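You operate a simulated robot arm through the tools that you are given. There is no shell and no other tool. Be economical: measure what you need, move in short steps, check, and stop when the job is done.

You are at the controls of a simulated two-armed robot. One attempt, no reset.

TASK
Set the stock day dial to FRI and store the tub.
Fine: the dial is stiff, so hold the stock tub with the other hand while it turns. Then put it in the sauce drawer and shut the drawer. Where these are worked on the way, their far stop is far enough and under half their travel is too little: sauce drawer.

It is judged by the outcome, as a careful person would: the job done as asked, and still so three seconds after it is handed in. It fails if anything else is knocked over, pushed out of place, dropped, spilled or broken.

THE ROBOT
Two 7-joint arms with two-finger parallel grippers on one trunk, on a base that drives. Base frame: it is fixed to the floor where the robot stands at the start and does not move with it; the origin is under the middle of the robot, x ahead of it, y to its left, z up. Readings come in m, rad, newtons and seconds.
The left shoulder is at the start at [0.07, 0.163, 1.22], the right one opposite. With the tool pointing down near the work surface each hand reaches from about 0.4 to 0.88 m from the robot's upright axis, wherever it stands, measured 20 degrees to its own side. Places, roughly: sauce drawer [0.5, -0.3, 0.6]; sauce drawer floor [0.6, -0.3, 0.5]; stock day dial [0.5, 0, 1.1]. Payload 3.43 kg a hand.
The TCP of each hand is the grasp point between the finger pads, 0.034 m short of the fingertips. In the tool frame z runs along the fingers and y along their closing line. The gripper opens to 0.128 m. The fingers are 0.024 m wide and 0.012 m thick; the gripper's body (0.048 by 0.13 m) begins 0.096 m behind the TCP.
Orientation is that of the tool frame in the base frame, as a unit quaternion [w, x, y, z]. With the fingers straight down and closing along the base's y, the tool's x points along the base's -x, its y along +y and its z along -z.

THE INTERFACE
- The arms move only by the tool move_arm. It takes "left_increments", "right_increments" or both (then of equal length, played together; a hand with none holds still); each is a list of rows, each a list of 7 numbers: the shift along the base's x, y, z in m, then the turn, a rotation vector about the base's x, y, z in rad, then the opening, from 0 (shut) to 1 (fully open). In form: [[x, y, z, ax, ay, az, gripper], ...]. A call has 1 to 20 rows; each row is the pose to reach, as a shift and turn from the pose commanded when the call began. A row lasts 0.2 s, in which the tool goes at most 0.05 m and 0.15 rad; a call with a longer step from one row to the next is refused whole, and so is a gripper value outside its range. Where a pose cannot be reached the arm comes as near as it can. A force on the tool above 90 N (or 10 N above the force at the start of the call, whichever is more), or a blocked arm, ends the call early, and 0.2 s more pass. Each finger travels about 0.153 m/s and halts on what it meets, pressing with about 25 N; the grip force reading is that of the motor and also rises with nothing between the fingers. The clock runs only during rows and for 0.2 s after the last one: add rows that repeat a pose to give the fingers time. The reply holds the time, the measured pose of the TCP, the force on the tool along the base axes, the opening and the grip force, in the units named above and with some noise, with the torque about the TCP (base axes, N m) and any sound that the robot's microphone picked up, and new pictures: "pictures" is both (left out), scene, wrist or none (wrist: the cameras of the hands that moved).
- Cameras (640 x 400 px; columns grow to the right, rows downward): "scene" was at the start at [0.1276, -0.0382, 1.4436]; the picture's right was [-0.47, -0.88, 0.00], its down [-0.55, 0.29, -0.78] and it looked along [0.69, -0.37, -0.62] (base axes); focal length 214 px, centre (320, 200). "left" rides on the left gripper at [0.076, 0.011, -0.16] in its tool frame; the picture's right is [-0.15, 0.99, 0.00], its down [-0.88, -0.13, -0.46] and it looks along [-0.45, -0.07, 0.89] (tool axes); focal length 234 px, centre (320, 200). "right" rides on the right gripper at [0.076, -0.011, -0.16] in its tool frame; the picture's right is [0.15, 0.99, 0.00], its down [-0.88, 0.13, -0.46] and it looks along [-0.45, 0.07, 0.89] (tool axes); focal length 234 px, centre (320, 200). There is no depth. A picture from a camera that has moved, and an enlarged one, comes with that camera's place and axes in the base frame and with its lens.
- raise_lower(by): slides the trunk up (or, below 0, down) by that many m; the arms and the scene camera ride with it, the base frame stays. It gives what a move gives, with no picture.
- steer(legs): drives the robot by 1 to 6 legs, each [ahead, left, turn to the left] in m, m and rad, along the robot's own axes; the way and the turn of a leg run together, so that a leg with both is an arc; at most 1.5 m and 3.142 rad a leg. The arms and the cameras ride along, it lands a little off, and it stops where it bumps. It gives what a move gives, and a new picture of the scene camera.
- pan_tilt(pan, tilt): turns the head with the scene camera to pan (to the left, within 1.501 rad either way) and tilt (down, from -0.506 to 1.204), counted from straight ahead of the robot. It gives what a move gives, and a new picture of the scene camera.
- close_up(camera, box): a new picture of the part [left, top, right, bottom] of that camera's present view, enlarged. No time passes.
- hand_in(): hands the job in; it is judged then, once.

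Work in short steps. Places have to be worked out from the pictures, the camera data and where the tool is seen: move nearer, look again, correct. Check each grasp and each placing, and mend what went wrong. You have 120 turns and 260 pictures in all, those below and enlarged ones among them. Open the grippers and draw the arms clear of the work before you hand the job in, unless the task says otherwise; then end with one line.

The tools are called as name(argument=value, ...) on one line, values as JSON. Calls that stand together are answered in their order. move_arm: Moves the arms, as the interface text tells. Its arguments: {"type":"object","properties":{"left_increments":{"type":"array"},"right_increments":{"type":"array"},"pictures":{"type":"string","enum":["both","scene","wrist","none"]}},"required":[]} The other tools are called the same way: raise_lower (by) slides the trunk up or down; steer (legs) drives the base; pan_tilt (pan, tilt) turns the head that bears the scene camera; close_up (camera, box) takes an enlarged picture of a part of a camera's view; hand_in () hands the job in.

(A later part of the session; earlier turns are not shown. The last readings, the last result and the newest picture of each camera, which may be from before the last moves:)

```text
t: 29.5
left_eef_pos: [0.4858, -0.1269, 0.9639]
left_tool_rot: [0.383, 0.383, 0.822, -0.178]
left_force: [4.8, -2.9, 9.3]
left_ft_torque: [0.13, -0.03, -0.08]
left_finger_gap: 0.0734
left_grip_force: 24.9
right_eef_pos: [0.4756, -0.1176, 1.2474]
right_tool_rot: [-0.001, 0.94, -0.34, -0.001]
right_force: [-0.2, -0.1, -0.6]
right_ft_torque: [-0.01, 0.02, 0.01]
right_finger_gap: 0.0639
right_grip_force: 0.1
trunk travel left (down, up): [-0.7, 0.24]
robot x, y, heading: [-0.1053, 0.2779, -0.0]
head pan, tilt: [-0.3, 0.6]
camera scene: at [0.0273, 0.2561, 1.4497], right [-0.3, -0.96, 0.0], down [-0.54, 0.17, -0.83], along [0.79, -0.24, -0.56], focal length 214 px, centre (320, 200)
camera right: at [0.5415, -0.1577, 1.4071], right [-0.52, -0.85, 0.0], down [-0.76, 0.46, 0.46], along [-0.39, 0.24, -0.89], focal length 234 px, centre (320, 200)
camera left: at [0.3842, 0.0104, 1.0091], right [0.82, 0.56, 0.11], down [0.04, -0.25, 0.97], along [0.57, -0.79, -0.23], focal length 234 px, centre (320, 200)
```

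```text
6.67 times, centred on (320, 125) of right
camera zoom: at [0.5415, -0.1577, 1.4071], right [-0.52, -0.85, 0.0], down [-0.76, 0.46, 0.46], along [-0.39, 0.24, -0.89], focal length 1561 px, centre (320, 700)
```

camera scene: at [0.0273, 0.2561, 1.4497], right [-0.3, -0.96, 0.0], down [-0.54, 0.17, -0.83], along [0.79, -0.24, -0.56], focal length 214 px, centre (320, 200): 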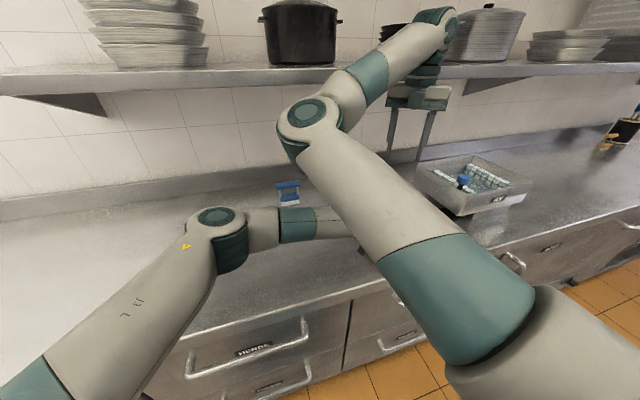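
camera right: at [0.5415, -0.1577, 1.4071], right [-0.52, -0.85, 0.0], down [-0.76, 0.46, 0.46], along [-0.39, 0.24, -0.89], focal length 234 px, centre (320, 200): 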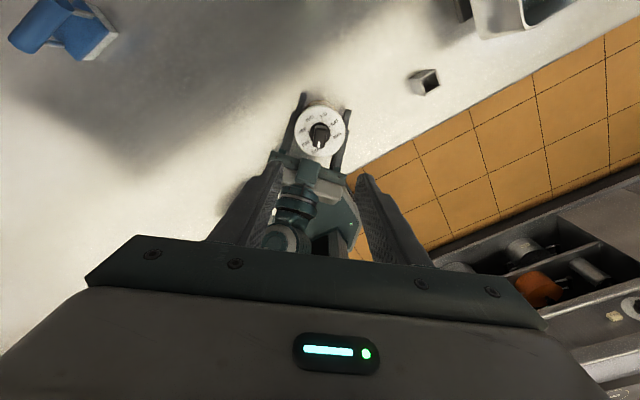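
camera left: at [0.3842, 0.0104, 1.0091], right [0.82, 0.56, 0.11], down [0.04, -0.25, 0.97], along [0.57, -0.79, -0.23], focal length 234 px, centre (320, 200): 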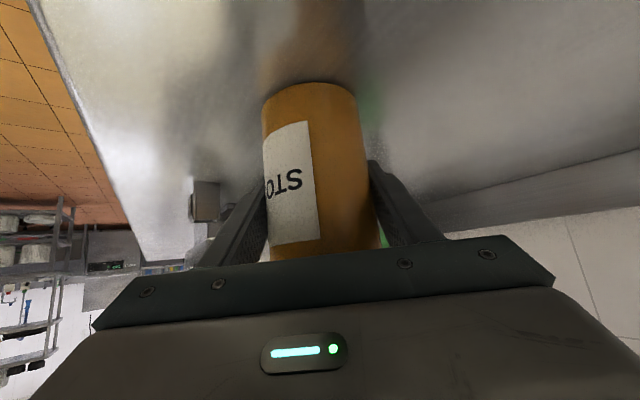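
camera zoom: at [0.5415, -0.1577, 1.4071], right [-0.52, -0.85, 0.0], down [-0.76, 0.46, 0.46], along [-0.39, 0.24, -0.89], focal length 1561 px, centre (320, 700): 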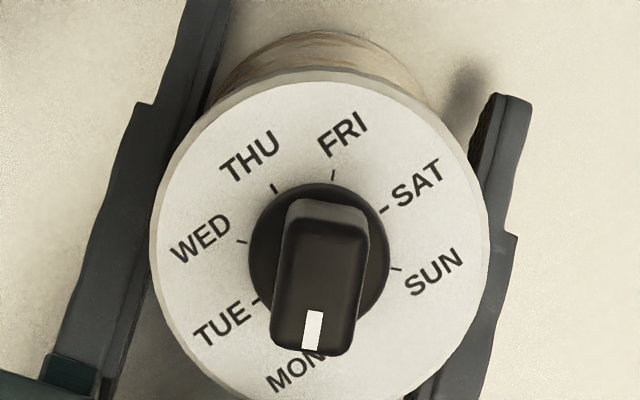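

The fingers are aligned with the bar (both lean about 9° in the picture), and the knob axis is near (0.479, -0.119). I'll descend with a half-open gripper to z ≈ 1.095 and check.

move_arm(right_increments=[[0.003, -0.0015, -0.03, 0, 0, 0, 0.45], [0.003, -0.0015, -0.06, 0, 0, 0, 0.4], [0.003, -0.0015, -0.09, 0, 0, 0, 0.4], [0.003, -0.0015, -0.12, 0, 0, 0, 0.4], [0.003, -0.0015, -0.14, 0, 0, 0, 0.4], [0.003, -0.0015, -0.152, 0, 0, 0, 0.4], [0.003, -0.0015, -0.152, 0, 0, 0, 0.4]], pictures="wrist")

close_up(camera="right", box=[240, 110, 400, 210])

```text
t: 31.1
left_eef_pos: [0.4815, -0.1229, 0.9493]
left_tool_rot: [0.375, 0.38, 0.827, -0.178]
left_force: [1.3, 2.5, 12.1]
left_ft_torque: [0.35, -0.5, -0.06]
left_finger_gap: 0.0736
left_grip_force: 25.1
right_eef_pos: [0.4817, -0.1171, 1.1104]
right_tool_rot: [-0.007, 0.94, -0.34, 0.012]
right_force: [-0.3, 0.2, 0.3]
right_ft_torque: [0.02, 0.03, -0.04]
right_finger_gap: 0.0512
right_grip_force: 0.0
trunk travel left (down, up): [-0.7, 0.24]
robot x, y, heading: [-0.112, 0.2787, 0.001]
head pan, tilt: [-0.3, 0.6]
camera right: at [0.5423, -0.1571, 1.2709], right [-0.52, -0.85, -0.02], down [-0.77, 0.46, 0.44], along [-0.37, 0.24, -0.9], focal length 234 px, centre (320, 200)
```

right: 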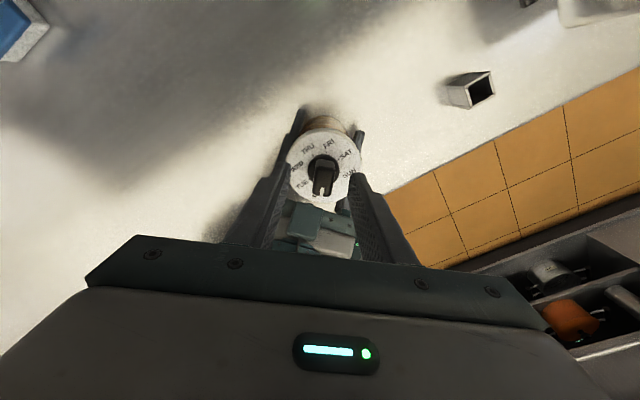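

```text
4.00 times, centred on (320, 160) of right
camera zoom: at [0.5423, -0.1571, 1.2709], right [-0.52, -0.85, -0.02], down [-0.77, 0.46, 0.44], along [-0.37, 0.24, -0.9], focal length 937 px, centre (320, 360)
```

zoom: 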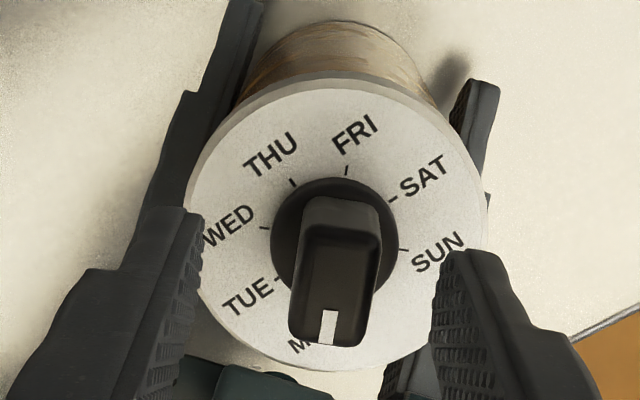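

Both arms shifted off their commanded poses, so the right arm's elbow is probably pressing on the left arm. I'll back the right hand up 4 cm and look from the head.

move_arm(right_increments=[[0, 0, 0.02, 0, 0, 0, 0.4], [0, 0, 0.04, 0, 0, 0, 0.4]], pictures="none")

pan_tilt(pan=-0.1, tilt=0.85)

```text
t: 31.7
left_eef_pos: [0.4824, -0.1294, 0.9658]
left_tool_rot: [0.383, 0.385, 0.82, -0.18]
left_force: [0.4, -0.4, -4.5]
left_ft_torque: [0.01, -0.06, 0.02]
left_finger_gap: 0.0737
left_grip_force: 25.1
right_eef_pos: [0.4783, -0.1179, 1.1336]
right_tool_rot: [-0.002, 0.94, -0.34, -0.003]
right_force: [-0.1, 0.0, 1.0]
right_ft_torque: [-0.01, -0.05, 0.01]
right_finger_gap: 0.0514
right_grip_force: 0.1
trunk travel left (down, up): [-0.7, 0.24]
robot x, y, heading: [-0.1033, 0.2817, 0.002]
head pan, tilt: [-0.3, 0.6]
```

```text
t: 32.4
left_eef_pos: [0.486, -0.1274, 0.9632]
left_tool_rot: [0.383, 0.383, 0.821, -0.179]
left_force: [0.4, 0.0, -5.8]
left_ft_torque: [-0.01, -0.02, 0.02]
left_finger_gap: 0.0737
left_grip_force: 25.3
right_eef_pos: [0.4792, -0.1187, 1.135]
right_tool_rot: [-0.001, 0.94, -0.34, -0.002]
right_force: [-0.1, 0.7, 0.2]
right_ft_torque: [0.03, 0.0, 0.0]
right_finger_gap: 0.0512
right_grip_force: 0.0
trunk travel left (down, up): [-0.7, 0.24]
robot x, y, heading: [-0.1064, 0.2845, 0.002]
head pan, tilt: [-0.099, 0.85]
camera scene: at [0.022, 0.2736, 1.4288], right [-0.1, -0.99, 0.0], down [-0.75, 0.08, -0.66], along [0.66, -0.07, -0.75], focal length 214 px, centre (320, 200)
```

scene: 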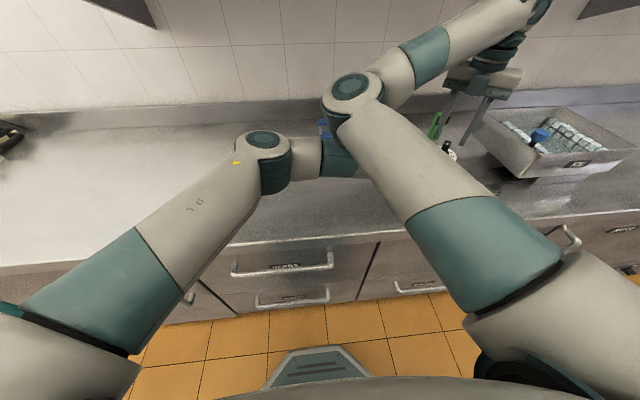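

The right elbow sits right over the left forearm, and the left grip slid down the tub a bit. The right hand retreats up first; then I'll set the tub down and regrip lower with the left hand tilted flatter, so its forearm drops away from the elbow.

move_arm(right_increments=[[0, 0, 0.04, 0, 0, 0, 0.4], [0, 0, 0.08, 0, 0, 0, 0.4], [0, 0, 0.1, 0, 0, 0, 0.4], [0, 0, 0.1, 0, 0, 0, 0.4], [0, 0, 0.1, 0, 0, 0, 0.4]], left_increments=[[0, 0, 0, 0, 0, 0, 0.3], [0, 0, -0.003, 0, 0, 0, 0.3], [0, 0, -0.006, 0, 0, 0, 0.3], [0, 0, -0.009, 0, 0, 0, 0.3], [0, 0, -0.009, 0, 0, 0, 0.3]], pictures="wrist")

```text
t: 33.6
left_eef_pos: [0.4868, -0.1261, 0.954]
left_tool_rot: [0.382, 0.383, 0.821, -0.179]
left_force: [-0.5, 0.1, -6.6]
left_ft_torque: [-0.05, -0.03, -0.03]
left_finger_gap: 0.0734
left_grip_force: 25.2
right_eef_pos: [0.4794, -0.1187, 1.234]
right_tool_rot: [-0.001, 0.94, -0.341, -0.002]
right_force: [0.2, 0.7, -0.2]
right_ft_torque: [-0.07, -0.01, -0.03]
right_finger_gap: 0.0514
right_grip_force: 0.1
trunk travel left (down, up): [-0.7, 0.24]
robot x, y, heading: [-0.1112, 0.2805, -0.003]
head pan, tilt: [-0.099, 0.85]
camera right: at [0.5454, -0.1591, 1.3933], right [-0.52, -0.85, 0.0], down [-0.76, 0.46, 0.46], along [-0.39, 0.24, -0.89], focal length 234 px, centre (320, 200)
camera left: at [0.3852, 0.0102, 0.9996], right [0.82, 0.56, 0.11], down [0.04, -0.25, 0.97], along [0.57, -0.79, -0.23], focal length 234 px, centre (320, 200)
```

right: 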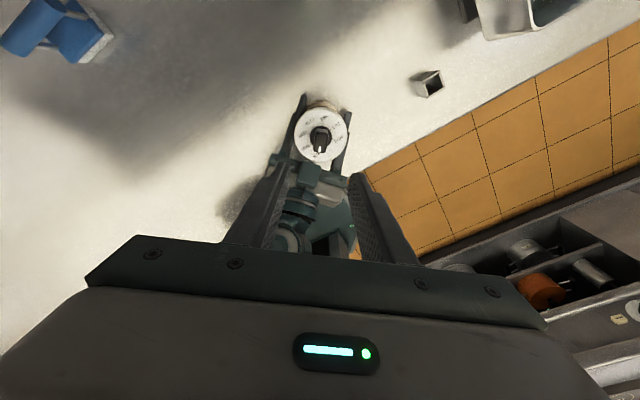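
left: 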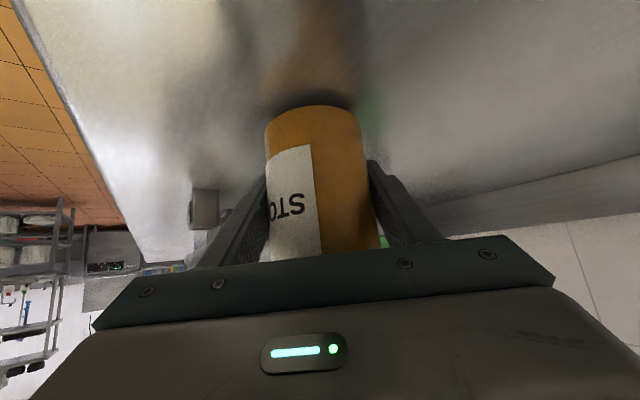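

The tub bottom still seems to hang about 8 mm up. Lowering until the counter takes it.

move_arm(left_increments=[[0, 0, -0.003, 0, 0, 0, 0.3], [0, 0, -0.006, 0, 0, 0, 0.3], [0, 0, -0.008, 0, 0, 0, 0.3], [0, 0, -0.01, 0, 0, 0, 0.3], [0, 0, -0.01, 0, 0, 0, 0.3]], pictures="none")

```text
t: 34.8
left_eef_pos: [0.4873, -0.1263, 0.9465]
left_tool_rot: [0.385, 0.383, 0.82, -0.18]
left_force: [5.5, -2.0, 16.3]
left_ft_torque: [-0.16, 0.25, -0.04]
left_finger_gap: 0.0736
left_grip_force: 24.6
right_eef_pos: [0.4789, -0.1176, 1.235]
right_tool_rot: [-0.002, 0.94, -0.34, -0.001]
right_force: [0.9, -0.5, 0.0]
right_ft_torque: [0.0, 0.05, 0.0]
right_finger_gap: 0.051
right_grip_force: 0.1
trunk travel left (down, up): [-0.7, 0.24]
robot x, y, heading: [-0.1069, 0.2806, -0.004]
head pan, tilt: [-0.099, 0.85]
```

It's seated (16 N upward). Now open, flatten the hand by about 12° about its closing axis, and regrip.

move_arm(left_increments=[[0, 0, 0.002, 0, 0, 0, 0.5], [0, 0, 0.002, 0, 0, 0, 0.75], [0, 0, 0.002, -0.08, -0.067, 0, 0.75], [0, 0, 0.002, -0.16, -0.134, 0, 0.75], [0, 0, 0.002, -0.16, -0.134, 0, 0.75]], pictures="wrist")

```text
t: 36.0
left_eef_pos: [0.4856, -0.1269, 0.9461]
left_tool_rot: [0.466, 0.363, 0.777, -0.218]
left_force: [-0.2, 0.2, -0.2]
left_ft_torque: [-0.02, -0.01, -0.01]
left_finger_gap: 0.0961
left_grip_force: 0.0
right_eef_pos: [0.4788, -0.1194, 1.2342]
right_tool_rot: [-0.002, 0.94, -0.34, -0.002]
right_force: [0.4, -0.5, 0.4]
right_ft_torque: [-0.02, 0.0, -0.02]
right_finger_gap: 0.0512
right_grip_force: 0.0
trunk travel left (down, up): [-0.7, 0.24]
robot x, y, heading: [-0.1118, 0.2789, -0.003]
head pan, tilt: [-0.099, 0.85]
camera left: at [0.3811, 0.0145, 0.9552], right [0.8, 0.58, 0.13], down [-0.09, -0.09, 0.99], along [0.59, -0.81, -0.02], focal length 234 px, centre (320, 200)
```

left: 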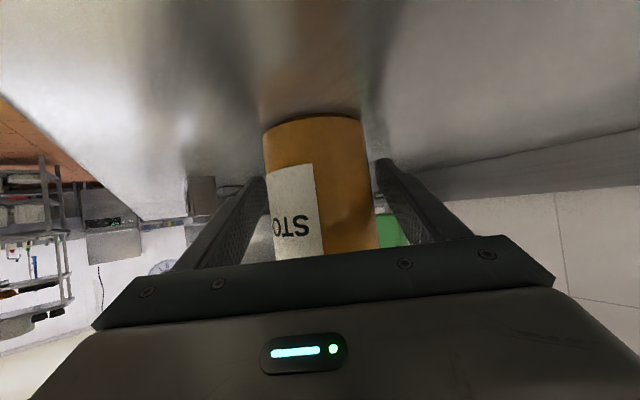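

The flatter pose was reached. Closing on the tub again, then checking the knob from the right camera.

move_arm(left_increments=[[0, 0, 0, 0, 0, 0, 0.5], [0, 0, 0, 0, 0, 0, 0.35], [0, 0, 0, 0, 0, 0, 0.3], [0, 0, 0, 0, 0, 0, 0.3]], pictures="none")

close_up(camera="right", box=[272, 95, 368, 155])

```text
t: 37.0
left_eef_pos: [0.486, -0.1269, 0.9463]
left_tool_rot: [0.467, 0.362, 0.777, -0.218]
left_force: [-2.0, 0.6, -1.9]
left_ft_torque: [-0.02, -0.1, -0.05]
left_finger_gap: 0.0734
left_grip_force: 25.0
right_eef_pos: [0.4782, -0.1181, 1.2344]
right_tool_rot: [-0.002, 0.94, -0.34, -0.001]
right_force: [-0.2, -0.3, 1.0]
right_ft_torque: [-0.02, 0.0, -0.02]
right_finger_gap: 0.0512
right_grip_force: 0.0
trunk travel left (down, up): [-0.7, 0.24]
robot x, y, heading: [-0.1128, 0.2776, -0.003]
head pan, tilt: [-0.099, 0.85]
```

```text
6.67 times, centred on (320, 125) of right
camera zoom: at [0.5447, -0.1588, 1.3936], right [-0.52, -0.85, 0.0], down [-0.76, 0.46, 0.46], along [-0.39, 0.24, -0.89], focal length 1561 px, centre (320, 700)
```

zoom: 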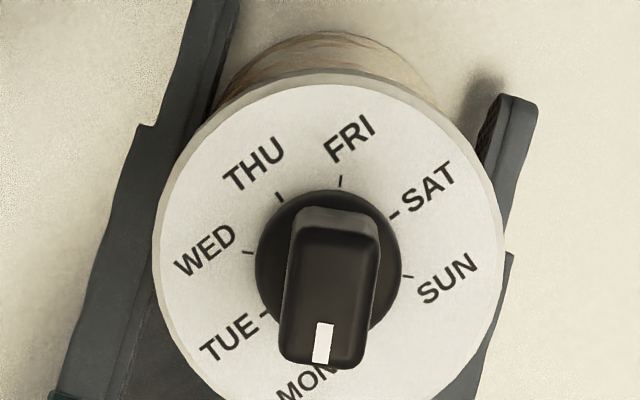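

Knob axis now at about (0.483, -0.122). Descending again with a small correction, watching the left arm's readings for contact.

move_arm(right_increments=[[0.004, -0.0035, -0.04, 0, 0, 0, 0.4], [0.004, -0.0035, -0.08, 0, 0, 0, 0.4], [0.004, -0.0035, -0.11, 0, 0, 0, 0.4], [0.004, -0.0035, -0.13, 0, 0, 0, 0.4], [0.004, -0.0035, -0.14, 0, 0, 0, 0.4], [0.004, -0.0035, -0.144, 0, 0, 0, 0.4], [0.004, -0.0035, -0.144, 0, 0, 0, 0.4]], pictures="none")

close_up(camera="right", box=[240, 110, 400, 210])

```text
t: 38.6
left_eef_pos: [0.4881, -0.1269, 0.9462]
left_tool_rot: [0.467, 0.362, 0.777, -0.218]
left_force: [1.6, -0.8, 0.3]
left_ft_torque: [-0.08, -0.18, -0.03]
left_finger_gap: 0.0732
left_grip_force: 25.5
right_eef_pos: [0.4834, -0.1231, 1.0904]
right_tool_rot: [-0.002, 0.94, -0.34, -0.001]
right_force: [0.4, 0.2, 0.1]
right_ft_torque: [-0.04, -0.01, 0.01]
right_finger_gap: 0.0511
right_grip_force: 0.0
trunk travel left (down, up): [-0.7, 0.24]
robot x, y, heading: [-0.1059, 0.2816, 0.003]
head pan, tilt: [-0.099, 0.85]
```

```text
4.00 times, centred on (320, 160) of right
camera zoom: at [0.549, -0.1639, 1.2502], right [-0.52, -0.85, 0.0], down [-0.76, 0.46, 0.46], along [-0.39, 0.24, -0.89], focal length 937 px, centre (320, 360)
```

zoom: 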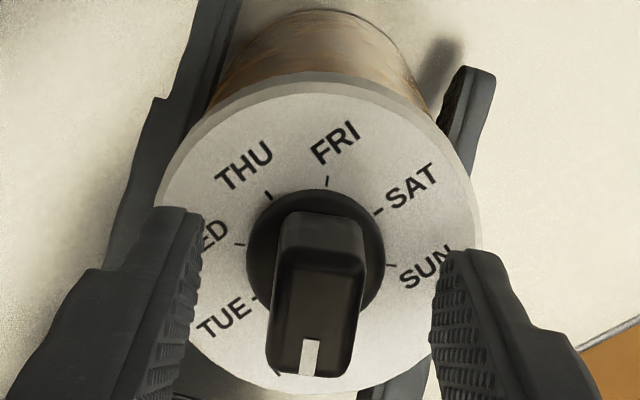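

No contact this time, and the knob is centred between the fingers with about 24 mm overlap. Closing the right gripper on the knob.

move_arm(right_increments=[[0, 0, -0.002, 0, 0, 0, 0.25], [0, 0, -0.002, 0, 0, 0, 0.1], [0, 0, -0.002, 0, 0, 0, 0.0], [0, 0, -0.002, 0, 0, 0, 0.0]], pictures="none")

close_up(camera="right", box=[240, 110, 400, 210])

```text
t: 39.6
left_eef_pos: [0.4872, -0.1267, 0.9454]
left_tool_rot: [0.466, 0.363, 0.777, -0.218]
left_force: [-0.8, -4.5, -0.1]
left_ft_torque: [0.43, -0.13, 0.05]
left_finger_gap: 0.0734
left_grip_force: 25.3
right_eef_pos: [0.483, -0.1231, 1.0884]
right_tool_rot: [-0.002, 0.94, -0.341, -0.002]
right_force: [1.5, 4.7, 0.0]
right_ft_torque: [0.07, 0.06, 0.03]
right_finger_gap: 0.0175
right_grip_force: 24.7
trunk travel left (down, up): [-0.7, 0.24]
robot x, y, heading: [-0.1126, 0.2809, -0.006]
head pan, tilt: [-0.099, 0.85]
```

```text
4.00 times, centred on (320, 160) of right
camera zoom: at [0.5489, -0.1633, 1.2481], right [-0.52, -0.85, 0.0], down [-0.76, 0.46, 0.46], along [-0.39, 0.24, -0.89], focal length 937 px, centre (320, 360)
```

zoom: 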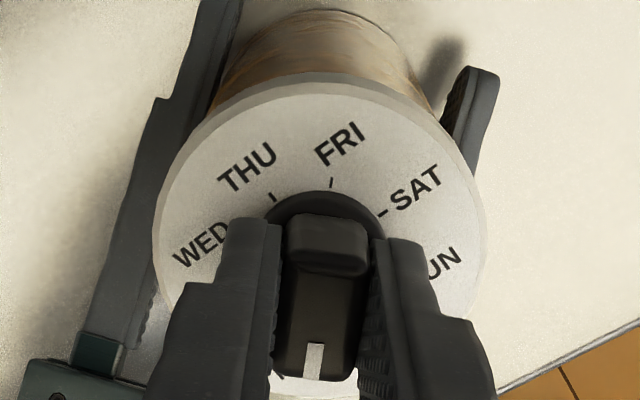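

Firm grip on the knob (17.5 mm). Turning clockwise 45° first to check behaviour.

move_arm(right_increments=[[0, 0, 0, 0, 0, -0.1, 0], [0, 0, 0, 0, 0, -0.2, 0], [0, 0, 0, 0, 0, -0.3, 0], [0, 0, 0, 0, 0, -0.4, 0], [0, 0, 0, 0, 0, -0.5, 0], [0, 0, 0, 0, 0, -0.6, 0], [0, 0, 0, 0, 0, -0.7, 0], [0, 0, 0, 0, 0, -0.785, 0]], pictures="none")

close_up(camera="right", box=[240, 110, 400, 210])

```text
t: 41.4
left_eef_pos: [0.4862, -0.1263, 0.9443]
left_tool_rot: [0.467, 0.363, 0.776, -0.219]
left_force: [-1.8, 1.4, 7.9]
left_ft_torque: [-0.46, -0.28, 0.0]
left_finger_gap: 0.074
left_grip_force: 25.0
right_eef_pos: [0.4847, -0.1235, 1.089]
right_tool_rot: [-0.002, 0.738, -0.674, -0.001]
right_force: [1.9, -0.5, -7.9]
right_ft_torque: [0.33, 0.12, 0.03]
right_finger_gap: 0.0172
right_grip_force: 24.9
trunk travel left (down, up): [-0.7, 0.24]
robot x, y, heading: [-0.1089, 0.2795, 0.001]
head pan, tilt: [-0.099, 0.85]
```

```text
4.00 times, centred on (320, 160) of right
camera zoom: at [0.501, -0.1982, 1.2482], right [-0.97, -0.23, 0.0], down [-0.21, 0.86, 0.46], along [-0.11, 0.45, -0.89], focal length 937 px, centre (320, 360)
```

zoom: 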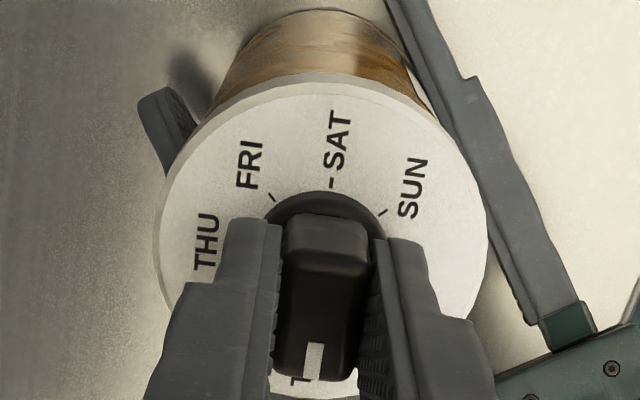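

The dial turned to TUE while the tub stayed put. Continuing another 90°.

move_arm(right_increments=[[0, 0, 0, 0, 0, -0.105, 0], [0, 0, 0, 0, 0, -0.21, 0], [0, 0, 0, 0, 0, -0.315, 0], [0, 0, 0, 0, 0, -0.42, 0], [0, 0, 0, 0, 0, -0.525, 0], [0, 0, 0, 0, 0, -0.63, 0], [0, 0, 0, 0, 0, -0.735, 0], [0, 0, 0, 0, 0, -0.84, 0], [0, 0, 0, 0, 0, -0.945, 0], [0, 0, 0, 0, 0, -1.05, 0], [0, 0, 0, 0, 0, -1.155, 0], [0, 0, 0, 0, 0, -1.26, 0], [0, 0, 0, 0, 0, -1.365, 0], [0, 0, 0, 0, 0, -1.47, 0], [0, 0, 0, 0, 0, -1.571, 0]], pictures="none")

close_up(camera="right", box=[240, 110, 400, 210])

```text
t: 44.6
left_eef_pos: [0.487, -0.127, 0.9451]
left_tool_rot: [0.467, 0.362, 0.777, -0.217]
left_force: [9.1, -5.3, 4.4]
left_ft_torque: [0.16, 0.1, -0.14]
left_finger_gap: 0.0735
left_grip_force: 25.1
right_eef_pos: [0.4823, -0.1226, 1.0884]
right_tool_rot: [0.002, -0.044, 0.999, -0.001]
right_force: [-7.7, 3.7, 0.1]
right_ft_torque: [0.27, 0.77, 0.08]
right_finger_gap: 0.0177
right_grip_force: 25.1
trunk travel left (down, up): [-0.7, 0.24]
robot x, y, heading: [-0.1065, 0.2815, -0.002]
head pan, tilt: [-0.099, 0.85]
```

```text
4.00 times, centred on (320, 160) of right
camera zoom: at [0.4083, -0.1402, 1.2491], right [-0.23, 0.97, 0.0], down [0.86, 0.21, 0.46], along [0.45, 0.11, -0.89], focal length 937 px, centre (320, 360)
```

zoom: 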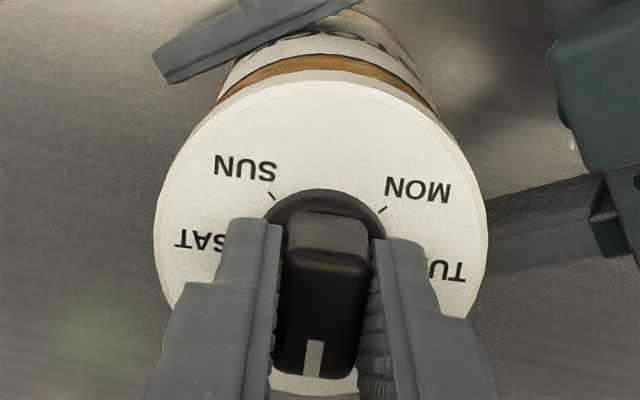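

Pointer is at THU now (tail midway between SUN and MON). Last 45°.

move_arm(right_increments=[[0, 0, 0, 0, 0, -0.1, 0], [0, 0, 0, 0, 0, -0.2, 0], [0, 0, 0, 0, 0, -0.3, 0], [0, 0, 0, 0, 0, -0.4, 0], [0, 0, 0, 0, 0, -0.5, 0], [0, 0, 0, 0, 0, -0.6, 0], [0, 0, 0, 0, 0, -0.7, 0], [0, 0, 0, 0, 0, -0.785, 0], [0, 0, 0, 0, 0, -0.785, 0]], pictures="none")

close_up(camera="right", box=[240, 110, 400, 210])

```text
t: 46.6
left_eef_pos: [0.4878, -0.1265, 0.947]
left_tool_rot: [0.467, 0.363, 0.776, -0.219]
left_force: [1.9, 1.3, -0.5]
left_ft_torque: [-0.24, 0.22, -0.06]
left_finger_gap: 0.0735
left_grip_force: 25.2
right_eef_pos: [0.4836, -0.123, 1.0902]
right_tool_rot: [0.002, 0.34, 0.94, -0.001]
right_force: [-2.7, -0.2, -0.2]
right_ft_torque: [0.1, 0.1, 0.12]
right_finger_gap: 0.0179
right_grip_force: 25.3
trunk travel left (down, up): [-0.7, 0.24]
robot x, y, heading: [-0.1087, 0.2803, -0.0]
head pan, tilt: [-0.099, 0.85]
```

```text
4.00 times, centred on (320, 160) of right
camera zoom: at [0.4179, -0.0818, 1.2491], right [0.52, 0.85, 0.0], down [0.76, -0.46, 0.46], along [0.39, -0.24, -0.89], focal length 937 px, centre (320, 360)
```

zoom: 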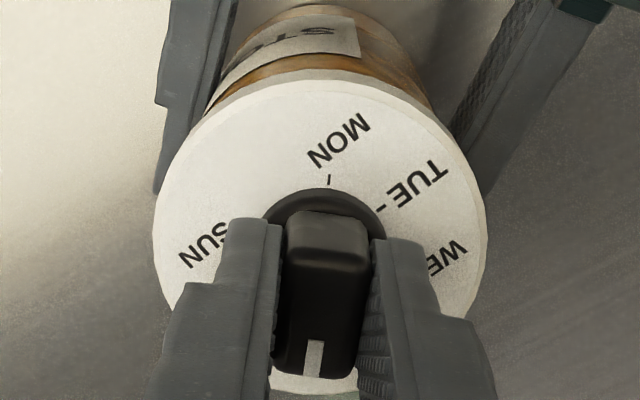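

The tail now points at the MON tick, so the pointer is on FRI. I'll open the right gripper, rise and verify.

move_arm(right_increments=[[0, 0, 0, 0, 0, 0, 0.2], [0, 0, 0, 0, 0, 0, 0.4], [0, 0, 0.04, 0, 0, 0, 0.4], [0, 0, 0.08, 0, 0, 0, 0.4], [0, 0, 0.12, 0, 0, 0, 0.4], [0, 0, 0.16, 0, 0, 0, 0.4]], pictures="none")

close_up(camera="right", box=[272, 95, 368, 155])

```text
t: 48.0
left_eef_pos: [0.4862, -0.1275, 0.9451]
left_tool_rot: [0.467, 0.362, 0.777, -0.218]
left_force: [-1.1, 1.2, 0.1]
left_ft_torque: [-0.07, -0.07, 0.0]
left_finger_gap: 0.0733
left_grip_force: 25.0
right_eef_pos: [0.4821, -0.1228, 1.2509]
right_tool_rot: [0.001, 0.341, 0.94, -0.002]
right_force: [0.3, -0.7, -0.5]
right_ft_torque: [-0.02, -0.02, 0.0]
right_finger_gap: 0.0513
right_grip_force: 0.1
trunk travel left (down, up): [-0.7, 0.24]
robot x, y, heading: [-0.11, 0.2775, -0.002]
head pan, tilt: [-0.099, 0.85]
```

```text
6.67 times, centred on (320, 125) of right
camera zoom: at [0.4166, -0.082, 1.4099], right [0.52, 0.85, 0.0], down [0.76, -0.46, 0.46], along [0.39, -0.24, -0.89], focal length 1561 px, centre (320, 700)
```

zoom: 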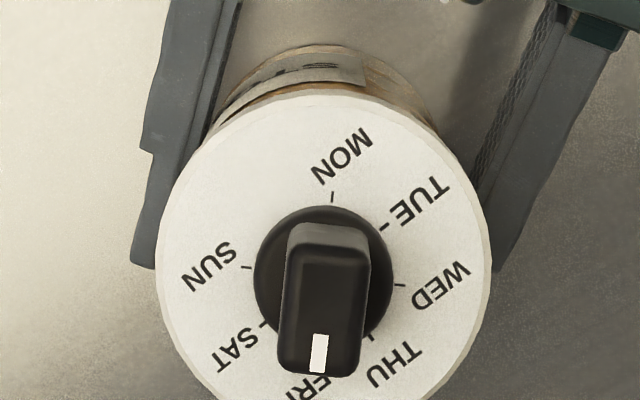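

FRI is set with the mark squarely on its tick. Next I clear the right arm up and away to the right, returning its yaw to neutral.

move_arm(right_increments=[[-0.005, -0.03, 0.01, 0, 0, 0.1, 0.4], [-0.01, -0.06, 0.02, 0, 0, 0.2, 0.4], [-0.015, -0.1, 0.03, 0, 0, 0.3, 0.4], [-0.02, -0.14, 0.04, 0, 0, 0.4, 0.4], [-0.02, -0.18, 0.05, 0, 0, 0.5, 0.4], [-0.02, -0.22, 0.06, 0, 0, 0.6, 0.4], [-0.02, -0.26, 0.07, 0, 0, 0.698, 0.4], [-0.02, -0.3, 0.08, 0, 0, 0.698, 0.4]], pictures="scene")

```text
t: 49.8
left_eef_pos: [0.484, -0.1298, 0.9469]
left_tool_rot: [0.466, 0.364, 0.777, -0.216]
left_force: [-0.7, -0.1, -1.1]
left_ft_torque: [-0.01, -0.13, 0.12]
left_finger_gap: 0.0734
left_grip_force: 25.0
right_eef_pos: [0.4594, -0.4279, 1.3259]
right_tool_rot: [0.004, -0.002, 1.0, 0.002]
right_force: [0.3, -0.1, 0.6]
right_ft_torque: [0.07, 0.01, -0.02]
right_finger_gap: 0.0511
right_grip_force: 0.0
trunk travel left (down, up): [-0.7, 0.24]
robot x, y, heading: [-0.1117, 0.28, -0.001]
head pan, tilt: [-0.099, 0.85]
camera scene: at [0.0181, 0.2697, 1.429], right [-0.1, -0.99, 0.0], down [-0.75, 0.08, -0.66], along [0.66, -0.06, -0.75], focal length 214 px, centre (320, 200)
```

scene: 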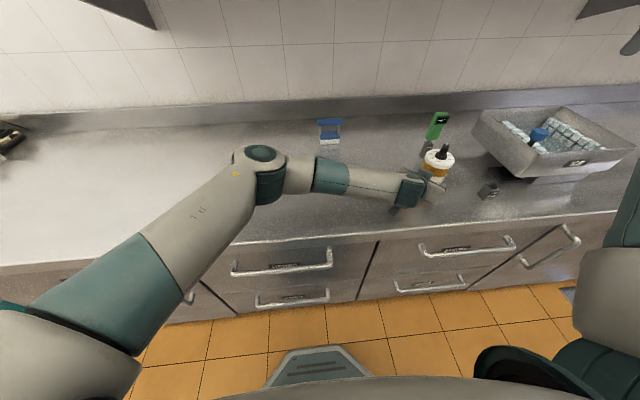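

I'll move the held tub 7 cm nearer to the counter's front, still 3 cm+ inside the edge, so it stays reachable once the robot backs off for the drawer.

move_arm(left_increments=[[0, 0, 0.02, 0, 0, 0, 0.3], [-0.02, 0.015, 0.025, 0, 0, 0, 0.3], [-0.045, 0.03, 0.025, 0, 0, 0, 0.3], [-0.07, 0.04, 0.025, 0, 0, 0, 0.3], [-0.07, 0.04, 0.025, 0, 0, 0, 0.3], [-0.07, 0.04, 0.012, 0, 0, 0, 0.3], [-0.07, 0.04, 0.004, 0, 0, 0, 0.3], [-0.07, 0.04, 0, 0, 0, 0, 0.3], [-0.07, 0.04, -0.002, 0, 0, 0, 0.3]], pictures="both")

```text
t: 51.8
left_eef_pos: [0.4178, -0.0873, 0.9521]
left_tool_rot: [0.466, 0.362, 0.778, -0.217]
left_force: [0.0, 1.3, -4.9]
left_ft_torque: [-0.07, 0.03, -0.04]
left_finger_gap: 0.0736
left_grip_force: 25.3
left hand out of reach, approached as far as the arm can: row 7, 8, 9
right_eef_pos: [0.4637, -0.4236, 1.3285]
right_tool_rot: [0.001, -0.002, 1.0, -0.001]
right_force: [0.2, 0.4, 0.6]
right_ft_torque: [-0.05, -0.03, -0.02]
right_finger_gap: 0.0511
right_grip_force: 0.0
trunk travel left (down, up): [-0.7, 0.24]
robot x, y, heading: [-0.1078, 0.2812, -0.001]
head pan, tilt: [-0.099, 0.85]
camera scene: at [0.0222, 0.2745, 1.4287], right [-0.1, -0.99, 0.0], down [-0.75, 0.07, -0.66], along [0.66, -0.07, -0.75], focal length 214 px, centre (320, 200)
camera left: at [0.3121, 0.0551, 0.9622], right [0.8, 0.58, 0.13], down [-0.09, -0.09, 0.99], along [0.59, -0.81, -0.02], focal length 234 px, centre (320, 200)
```

scene: 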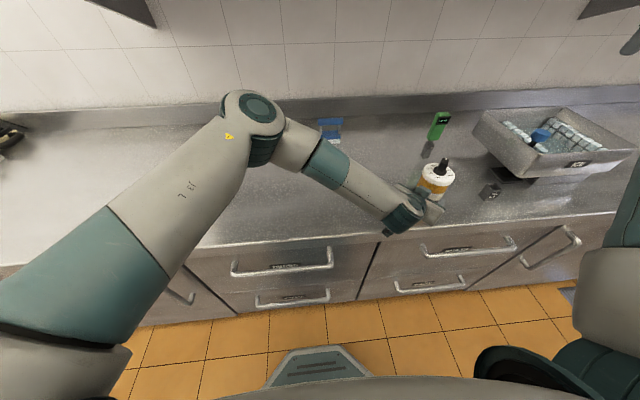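
left: 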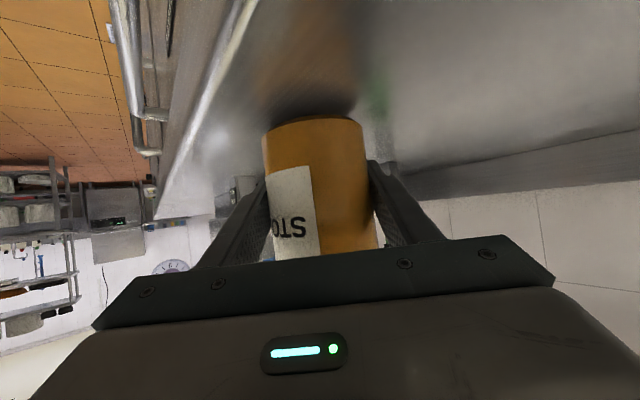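

It hangs about 6 mm up at a fold limit, so I'll use the trunk to lower it onto the counter.

raise_lower(by=-0.007)

```text
t: 52.4
left_eef_pos: [0.4165, -0.0863, 0.946]
left_tool_rot: [0.467, 0.362, 0.777, -0.218]
left_force: [-0.4, -0.8, -3.2]
left_ft_torque: [-0.18, -0.07, -0.04]
left_finger_gap: 0.0734
left_grip_force: 24.4
right_eef_pos: [0.4623, -0.4237, 1.3208]
right_tool_rot: [0.001, -0.001, 1.0, -0.001]
right_force: [-0.7, 1.0, -0.2]
right_ft_torque: [-0.03, 0.02, 0.0]
right_finger_gap: 0.0513
right_grip_force: 0.1
trunk travel left (down, up): [-0.693, 0.247]
robot x, y, heading: [-0.1083, 0.2828, -0.003]
head pan, tilt: [-0.099, 0.85]
```

Contact is starting (load dropped to 3 N). A last 2 mm, then open and retreat along the hand's axis.

raise_lower(by=-0.002)

move_arm(left_increments=[[0, 0, 0, 0, 0, 0, 0.5], [0, 0, 0, 0, 0, 0, 0.8], [0, 0, 0, 0, 0, 0, 0.9]], pictures="wrist")

```text
t: 52.9
left_eef_pos: [0.4169, -0.0866, 0.946]
left_tool_rot: [0.466, 0.363, 0.777, -0.218]
left_force: [0.4, -0.6, 7.5]
left_ft_torque: [-0.36, -0.33, -0.01]
left_finger_gap: 0.0735
left_grip_force: 24.6
right_eef_pos: [0.4619, -0.4236, 1.3208]
right_tool_rot: [0.002, -0.002, 1.0, -0.001]
right_force: [-0.9, -0.7, 0.5]
right_ft_torque: [-0.02, -0.01, 0.02]
right_finger_gap: 0.0511
right_grip_force: 0.0
trunk travel left (down, up): [-0.691, 0.249]
robot x, y, heading: [-0.11, 0.2801, -0.002]
head pan, tilt: [-0.099, 0.85]
```

```text
t: 53.7
left_eef_pos: [0.4157, -0.087, 0.9444]
left_tool_rot: [0.466, 0.363, 0.777, -0.218]
left_force: [-0.1, 0.0, -0.4]
left_ft_torque: [0.01, 0.01, -0.01]
left_finger_gap: 0.1152
left_grip_force: 0.0
right_eef_pos: [0.4623, -0.4227, 1.3209]
right_tool_rot: [0.001, -0.001, 1.0, -0.001]
right_force: [0.6, -0.4, 0.8]
right_ft_torque: [-0.03, -0.02, -0.01]
right_finger_gap: 0.0512
right_grip_force: 0.0
trunk travel left (down, up): [-0.691, 0.249]
robot x, y, heading: [-0.1083, 0.2813, -0.003]
head pan, tilt: [-0.099, 0.85]
camera left: at [0.3109, 0.0549, 0.9536], right [0.8, 0.58, 0.13], down [-0.09, -0.09, 0.99], along [0.59, -0.81, -0.02], focal length 234 px, centre (320, 200)
```

left: 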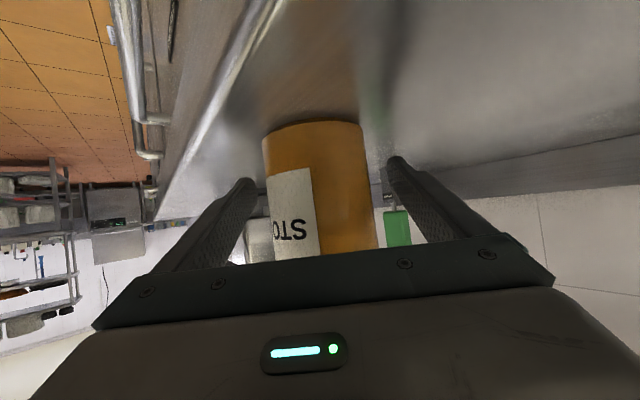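

Released. I'll retreat by driving the base diagonally back-left, exactly along the hand's pointing axis, since the arm itself is near its fold limit.

steer(legs=[[-0.09, 0.107, 0]])

```text
t: 55.0
left_eef_pos: [0.327, 0.0205, 0.9427]
left_tool_rot: [0.465, 0.363, 0.778, -0.217]
left_force: [-0.3, -0.1, 0.4]
left_ft_torque: [0.01, 0.02, 0.0]
left_finger_gap: 0.1152
left_grip_force: 0.1
right_eef_pos: [0.3726, -0.3177, 1.3187]
right_tool_rot: [0.001, -0.001, 1.0, 0.0]
right_force: [0.5, 1.7, 0.8]
right_ft_torque: [0.0, 0.02, 0.03]
right_finger_gap: 0.0515
right_grip_force: 0.1
trunk travel left (down, up): [-0.691, 0.249]
robot x, y, heading: [-0.1982, 0.3871, -0.002]
head pan, tilt: [-0.099, 0.85]
camera scene: at [-0.0671, 0.3813, 1.4196], right [-0.1, -0.99, 0.0], down [-0.75, 0.08, -0.66], along [0.66, -0.07, -0.75], focal length 214 px, centre (320, 200)
```

scene: 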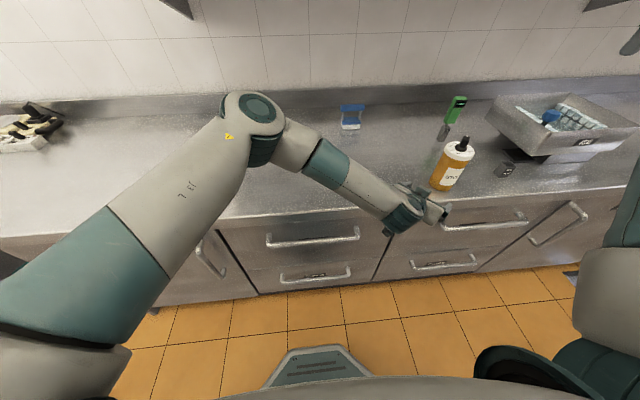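

The tub stands free. Now I reorient the left hand for the drawer handle: pointing forward and 45° down with the closing line across the horizontal bar, while lifting it away to the left.

move_arm(left_increments=[[-0.01, 0.025, 0.02, 0, 0, 0, 0.9], [-0.01, 0.05, 0.045, 0, 0, 0, 0.9], [-0.01, 0.08, 0.07, 0.119, -0.031, -0.0185, 0.9], [-0.01, 0.11, 0.095, 0.238, -0.063, -0.037, 0.9], [0, 0.14, 0.12, 0.357, -0.094, -0.0555, 0.9], [0, 0.17, 0.145, 0.476, -0.125, -0.074, 0.9], [0, 0.2, 0.17, 0.5955, -0.1565, -0.0925, 0.9], [0, 0.23, 0.195, 0.715, -0.188, -0.111, 0.9], [0, 0.26, 0.22, 0.834, -0.219, -0.1295, 0.9], [0, 0.29, 0.24, 0.953, -0.25, -0.148, 0.9], [0, 0.32, 0.26, 1.072, -0.282, -0.1665, 0.9], [0, 0.35, 0.28, 1.191, -0.313, -0.185, 0.9]], pictures="scene")

```text
t: 57.6
left_eef_pos: [0.3281, 0.3727, 1.2242]
left_tool_rot: [0.271, 0.655, 0.652, 0.271]
left_force: [0.0, 0.0, -0.4]
left_ft_torque: [0.0, 0.02, -0.02]
left_finger_gap: 0.1154
left_grip_force: 0.0
right_eef_pos: [0.3726, -0.3154, 1.3195]
right_tool_rot: [0.002, -0.001, 1.0, -0.001]
right_force: [-0.8, -0.3, -0.3]
right_ft_torque: [0.0, -0.02, -0.04]
right_finger_gap: 0.051
right_grip_force: 0.0
trunk travel left (down, up): [-0.691, 0.249]
robot x, y, heading: [-0.2009, 0.3898, -0.002]
head pan, tilt: [-0.099, 0.85]
camera scene: at [-0.0688, 0.3835, 1.4199], right [-0.1, -0.99, 0.0], down [-0.75, 0.08, -0.66], along [0.66, -0.07, -0.75], focal length 214 px, centre (320, 200)
```

scene: 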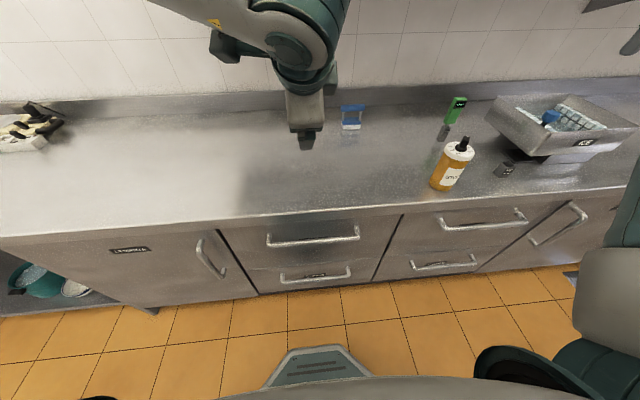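

The orientation is exact. Now back off and drive to the right so the sauces drawer lies ahead of the left hand, and look at the drawer.

steer(legs=[[-0.3, 0, 0], [0, -0.74, 0]])

pan_tilt(pan=0.1, tilt=0.6)

```text
t: 63.3
left_eef_pos: [0.0182, -0.3738, 1.2241]
left_tool_rot: [0.273, 0.66, 0.647, 0.267]
left_force: [-0.4, -0.4, 0.9]
left_ft_torque: [-0.02, 0.02, 0.02]
left_finger_gap: 0.1153
left_grip_force: 0.0
right_eef_pos: [0.0496, -1.0622, 1.3202]
right_tool_rot: [0.002, 0.008, 1.0, -0.001]
right_force: [-0.4, -0.1, -0.4]
right_ft_torque: [-0.01, 0.02, 0.01]
right_finger_gap: 0.0514
right_grip_force: 0.2
trunk travel left (down, up): [-0.691, 0.249]
robot x, y, heading: [-0.5104, -0.3445, -0.021]
head pan, tilt: [-0.099, 0.85]
camera scene: at [-0.3792, -0.3551, 1.4198], right [-0.12, -0.99, 0.0], down [-0.75, 0.09, -0.66], along [0.66, -0.08, -0.75], focal length 214 px, centre (320, 200)
```

scene: 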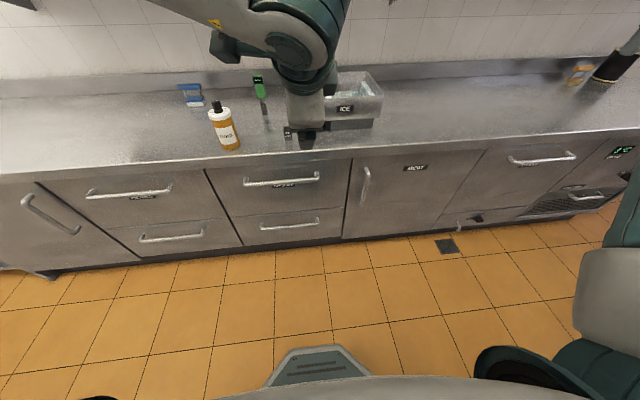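

```text
t: 64.1
left_eef_pos: [0.0185, -0.3747, 1.2247]
left_tool_rot: [0.273, 0.659, 0.647, 0.268]
left_force: [-0.1, -0.5, -0.2]
left_ft_torque: [0.0, -0.02, 0.04]
left_finger_gap: 0.1151
left_grip_force: 0.1
right_eef_pos: [0.049, -1.0626, 1.3185]
right_tool_rot: [0.002, 0.008, 1.0, -0.002]
right_force: [-0.1, -0.4, -0.5]
right_ft_torque: [-0.01, 0.02, 0.01]
right_finger_gap: 0.0512
right_grip_force: 0.1
trunk travel left (down, up): [-0.691, 0.249]
robot x, y, heading: [-0.5097, -0.3466, -0.017]
head pan, tilt: [0.099, 0.6]
camera scene: at [-0.3687, -0.3396, 1.4406], right [0.08, -1.0, 0.0], down [-0.56, -0.04, -0.82], along [0.82, 0.07, -0.57], focal length 214 px, centre (320, 200)
```

scene: 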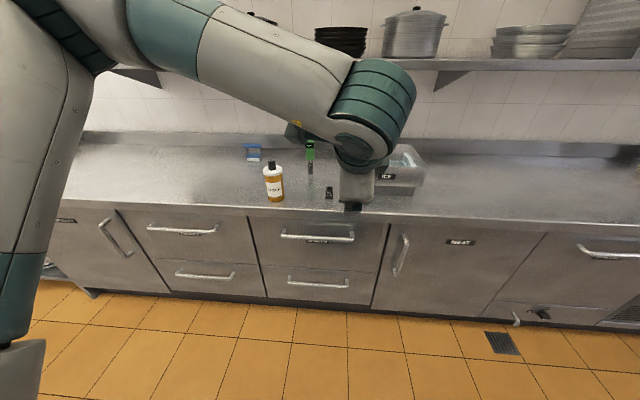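

The sauces handle (upper drawer) computes to x ≈ 0.308, y from -0.115 to -0.425, z ≈ 0.79. I'll lower the trunk 0.2 m and bring the left hand to a pre-grasp 0.1 m short of the bar.

raise_lower(by=-0.2)

move_arm(left_increments=[[0.031, 0.015, -0.023, 0, 0, 0, 0.8], [0.062, 0.03, -0.046, 0, 0, 0, 0.7], [0.093, 0.045, -0.07, 0, 0, 0, 0.6], [0.125, 0.06, -0.093, 0, 0, 0, 0.5], [0.156, 0.075, -0.116, 0, 0, 0, 0.5], [0.188, 0.09, -0.14, 0, 0, 0, 0.5], [0.219, 0.105, -0.163, 0, 0, 0, 0.5], [0.219, 0.105, -0.163, 0, 0, 0, 0.5]], pictures="both")

```text
t: 66.3
left_eef_pos: [0.0167, -0.3734, 1.0243]
left_tool_rot: [0.274, 0.66, 0.647, 0.267]
left_force: [0.4, -1.4, 0.3]
left_ft_torque: [-0.02, 0.01, 0.01]
left_finger_gap: 0.1151
left_grip_force: 0.1
right_eef_pos: [0.0492, -1.0617, 1.1189]
right_tool_rot: [0.001, 0.008, 1.0, -0.001]
right_force: [0.0, -0.1, -0.7]
right_ft_torque: [0.0, -0.02, 0.02]
right_finger_gap: 0.0513
right_grip_force: 0.0
trunk travel left (down, up): [-0.491, 0.449]
robot x, y, heading: [-0.5059, -0.3476, -0.019]
head pan, tilt: [0.099, 0.6]
```

```text
t: 68.1
left_eef_pos: [0.2368, -0.2704, 0.8615]
left_tool_rot: [0.274, 0.659, 0.647, 0.268]
left_force: [0.1, 0.1, 0.2]
left_ft_torque: [0.0, -0.04, -0.02]
left_finger_gap: 0.064
left_grip_force: 0.1
right_eef_pos: [0.0495, -1.0611, 1.1192]
right_tool_rot: [0.002, 0.008, 1.0, 0.0]
right_force: [-1.0, 0.2, -0.4]
right_ft_torque: [-0.02, -0.01, 0.0]
right_finger_gap: 0.0512
right_grip_force: 0.0
trunk travel left (down, up): [-0.491, 0.449]
robot x, y, heading: [-0.5097, -0.3476, -0.021]
head pan, tilt: [0.099, 0.6]
camera scene: at [-0.3692, -0.3391, 1.2408], right [0.08, -1.0, 0.0], down [-0.56, -0.05, -0.83], along [0.82, 0.07, -0.56], focal length 214 px, centre (320, 200)
camera left: at [0.1334, -0.1931, 0.9838], right [0.7, -0.16, 0.7], down [-0.43, -0.87, 0.23], along [0.57, -0.46, -0.68], focal length 234 px, centre (320, 200)
```

scene: 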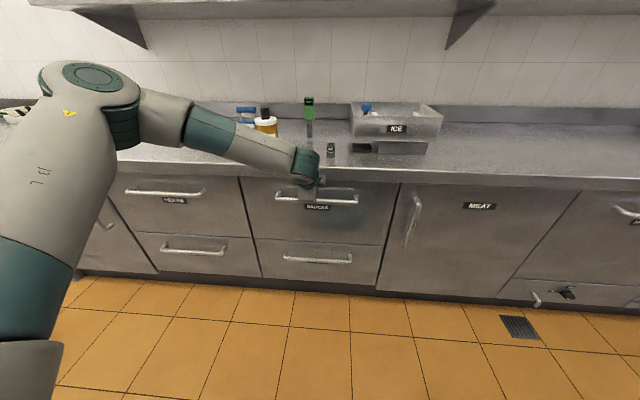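
left: 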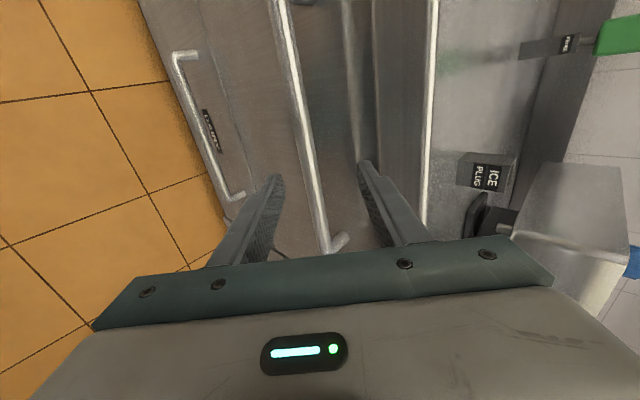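

The bar lies between the fingers, about 1 cm toward the lower finger from my axis. I'll correct by that, narrow the opening, and advance 7 cm along the pointing direction.

move_arm(left_increments=[[-0.007, 0, -0.007, 0, 0, 0, 0.35], [0.014, 0, -0.028, 0, 0, 0, 0.35], [0.03, 0, -0.044, 0, 0, 0, 0.35], [0.042, 0, -0.056, 0, 0, 0, 0.35], [0.042, 0, -0.056, 0, 0, 0, 0.35]], pictures="both")

```text
t: 69.3
left_eef_pos: [0.2793, -0.2696, 0.804]
left_tool_rot: [0.274, 0.66, 0.646, 0.268]
left_force: [-1.0, 0.2, 0.5]
left_ft_torque: [-0.03, 0.04, -0.02]
left_finger_gap: 0.0448
left_grip_force: 0.0
right_eef_pos: [0.0493, -1.0621, 1.1201]
right_tool_rot: [0.001, 0.008, 1.0, -0.001]
right_force: [-0.9, 0.1, -1.0]
right_ft_torque: [-0.02, -0.01, -0.01]
right_finger_gap: 0.0512
right_grip_force: 0.1
trunk travel left (down, up): [-0.491, 0.449]
robot x, y, heading: [-0.5073, -0.3473, -0.014]
head pan, tilt: [0.099, 0.6]
camera scene: at [-0.3691, -0.3392, 1.2408], right [0.08, -1.0, 0.0], down [-0.56, -0.05, -0.83], along [0.82, 0.07, -0.56], focal length 214 px, centre (320, 200)
camera left: at [0.1756, -0.193, 0.9266], right [0.7, -0.16, 0.7], down [-0.43, -0.87, 0.23], along [0.57, -0.46, -0.68], focal length 234 px, centre (320, 200)
```

scene: 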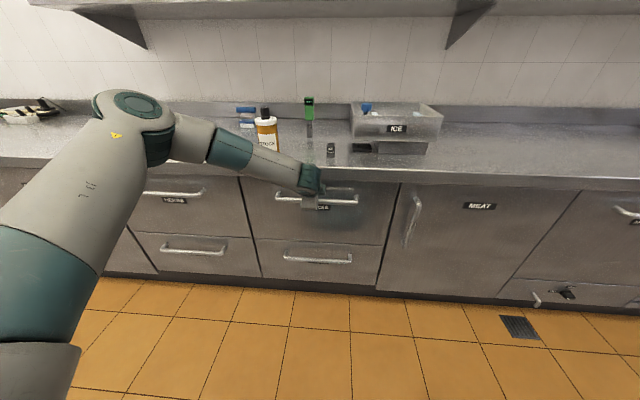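
left: 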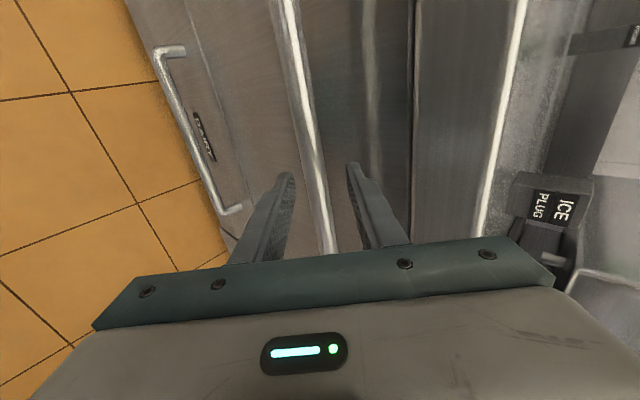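

The bar is centred and roughly at pad depth. I'll advance 6 mm more and close.

move_arm(left_increments=[[0.004, 0, -0.004, 0, 0, 0, 0.3], [0.004, 0, -0.004, 0, 0, 0, 0.15], [0.004, 0, -0.004, 0, 0, 0, 0.0], [0.004, 0, -0.004, 0, 0, 0, 0.0]], pictures="wrist")

```text
t: 70.3
left_eef_pos: [0.2829, -0.2691, 0.7997]
left_tool_rot: [0.274, 0.658, 0.648, 0.268]
left_force: [-1.0, 0.3, 0.0]
left_ft_torque: [0.02, 0.0, -0.04]
left_finger_gap: 0.0
left_grip_force: 24.5
right_eef_pos: [0.0492, -1.0619, 1.1204]
right_tool_rot: [0.002, 0.008, 1.0, -0.001]
right_force: [-1.3, 0.5, -0.4]
right_ft_torque: [0.01, -0.02, 0.0]
right_finger_gap: 0.0513
right_grip_force: 0.1
trunk travel left (down, up): [-0.491, 0.449]
robot x, y, heading: [-0.5095, -0.3473, -0.018]
head pan, tilt: [0.099, 0.6]
camera left: at [0.1791, -0.1922, 0.9229], right [0.7, -0.16, 0.7], down [-0.43, -0.87, 0.23], along [0.57, -0.46, -0.68], focal length 234 px, centre (320, 200)
```

left: 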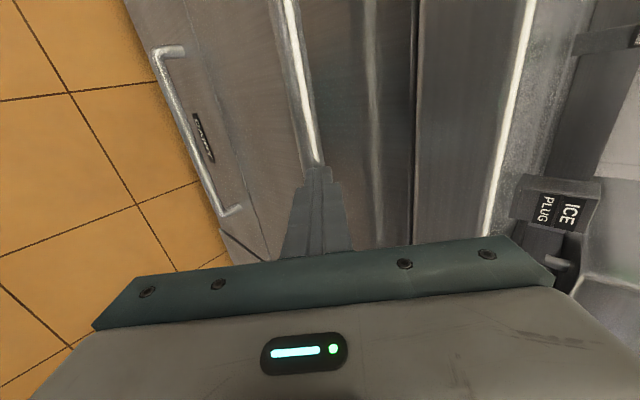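

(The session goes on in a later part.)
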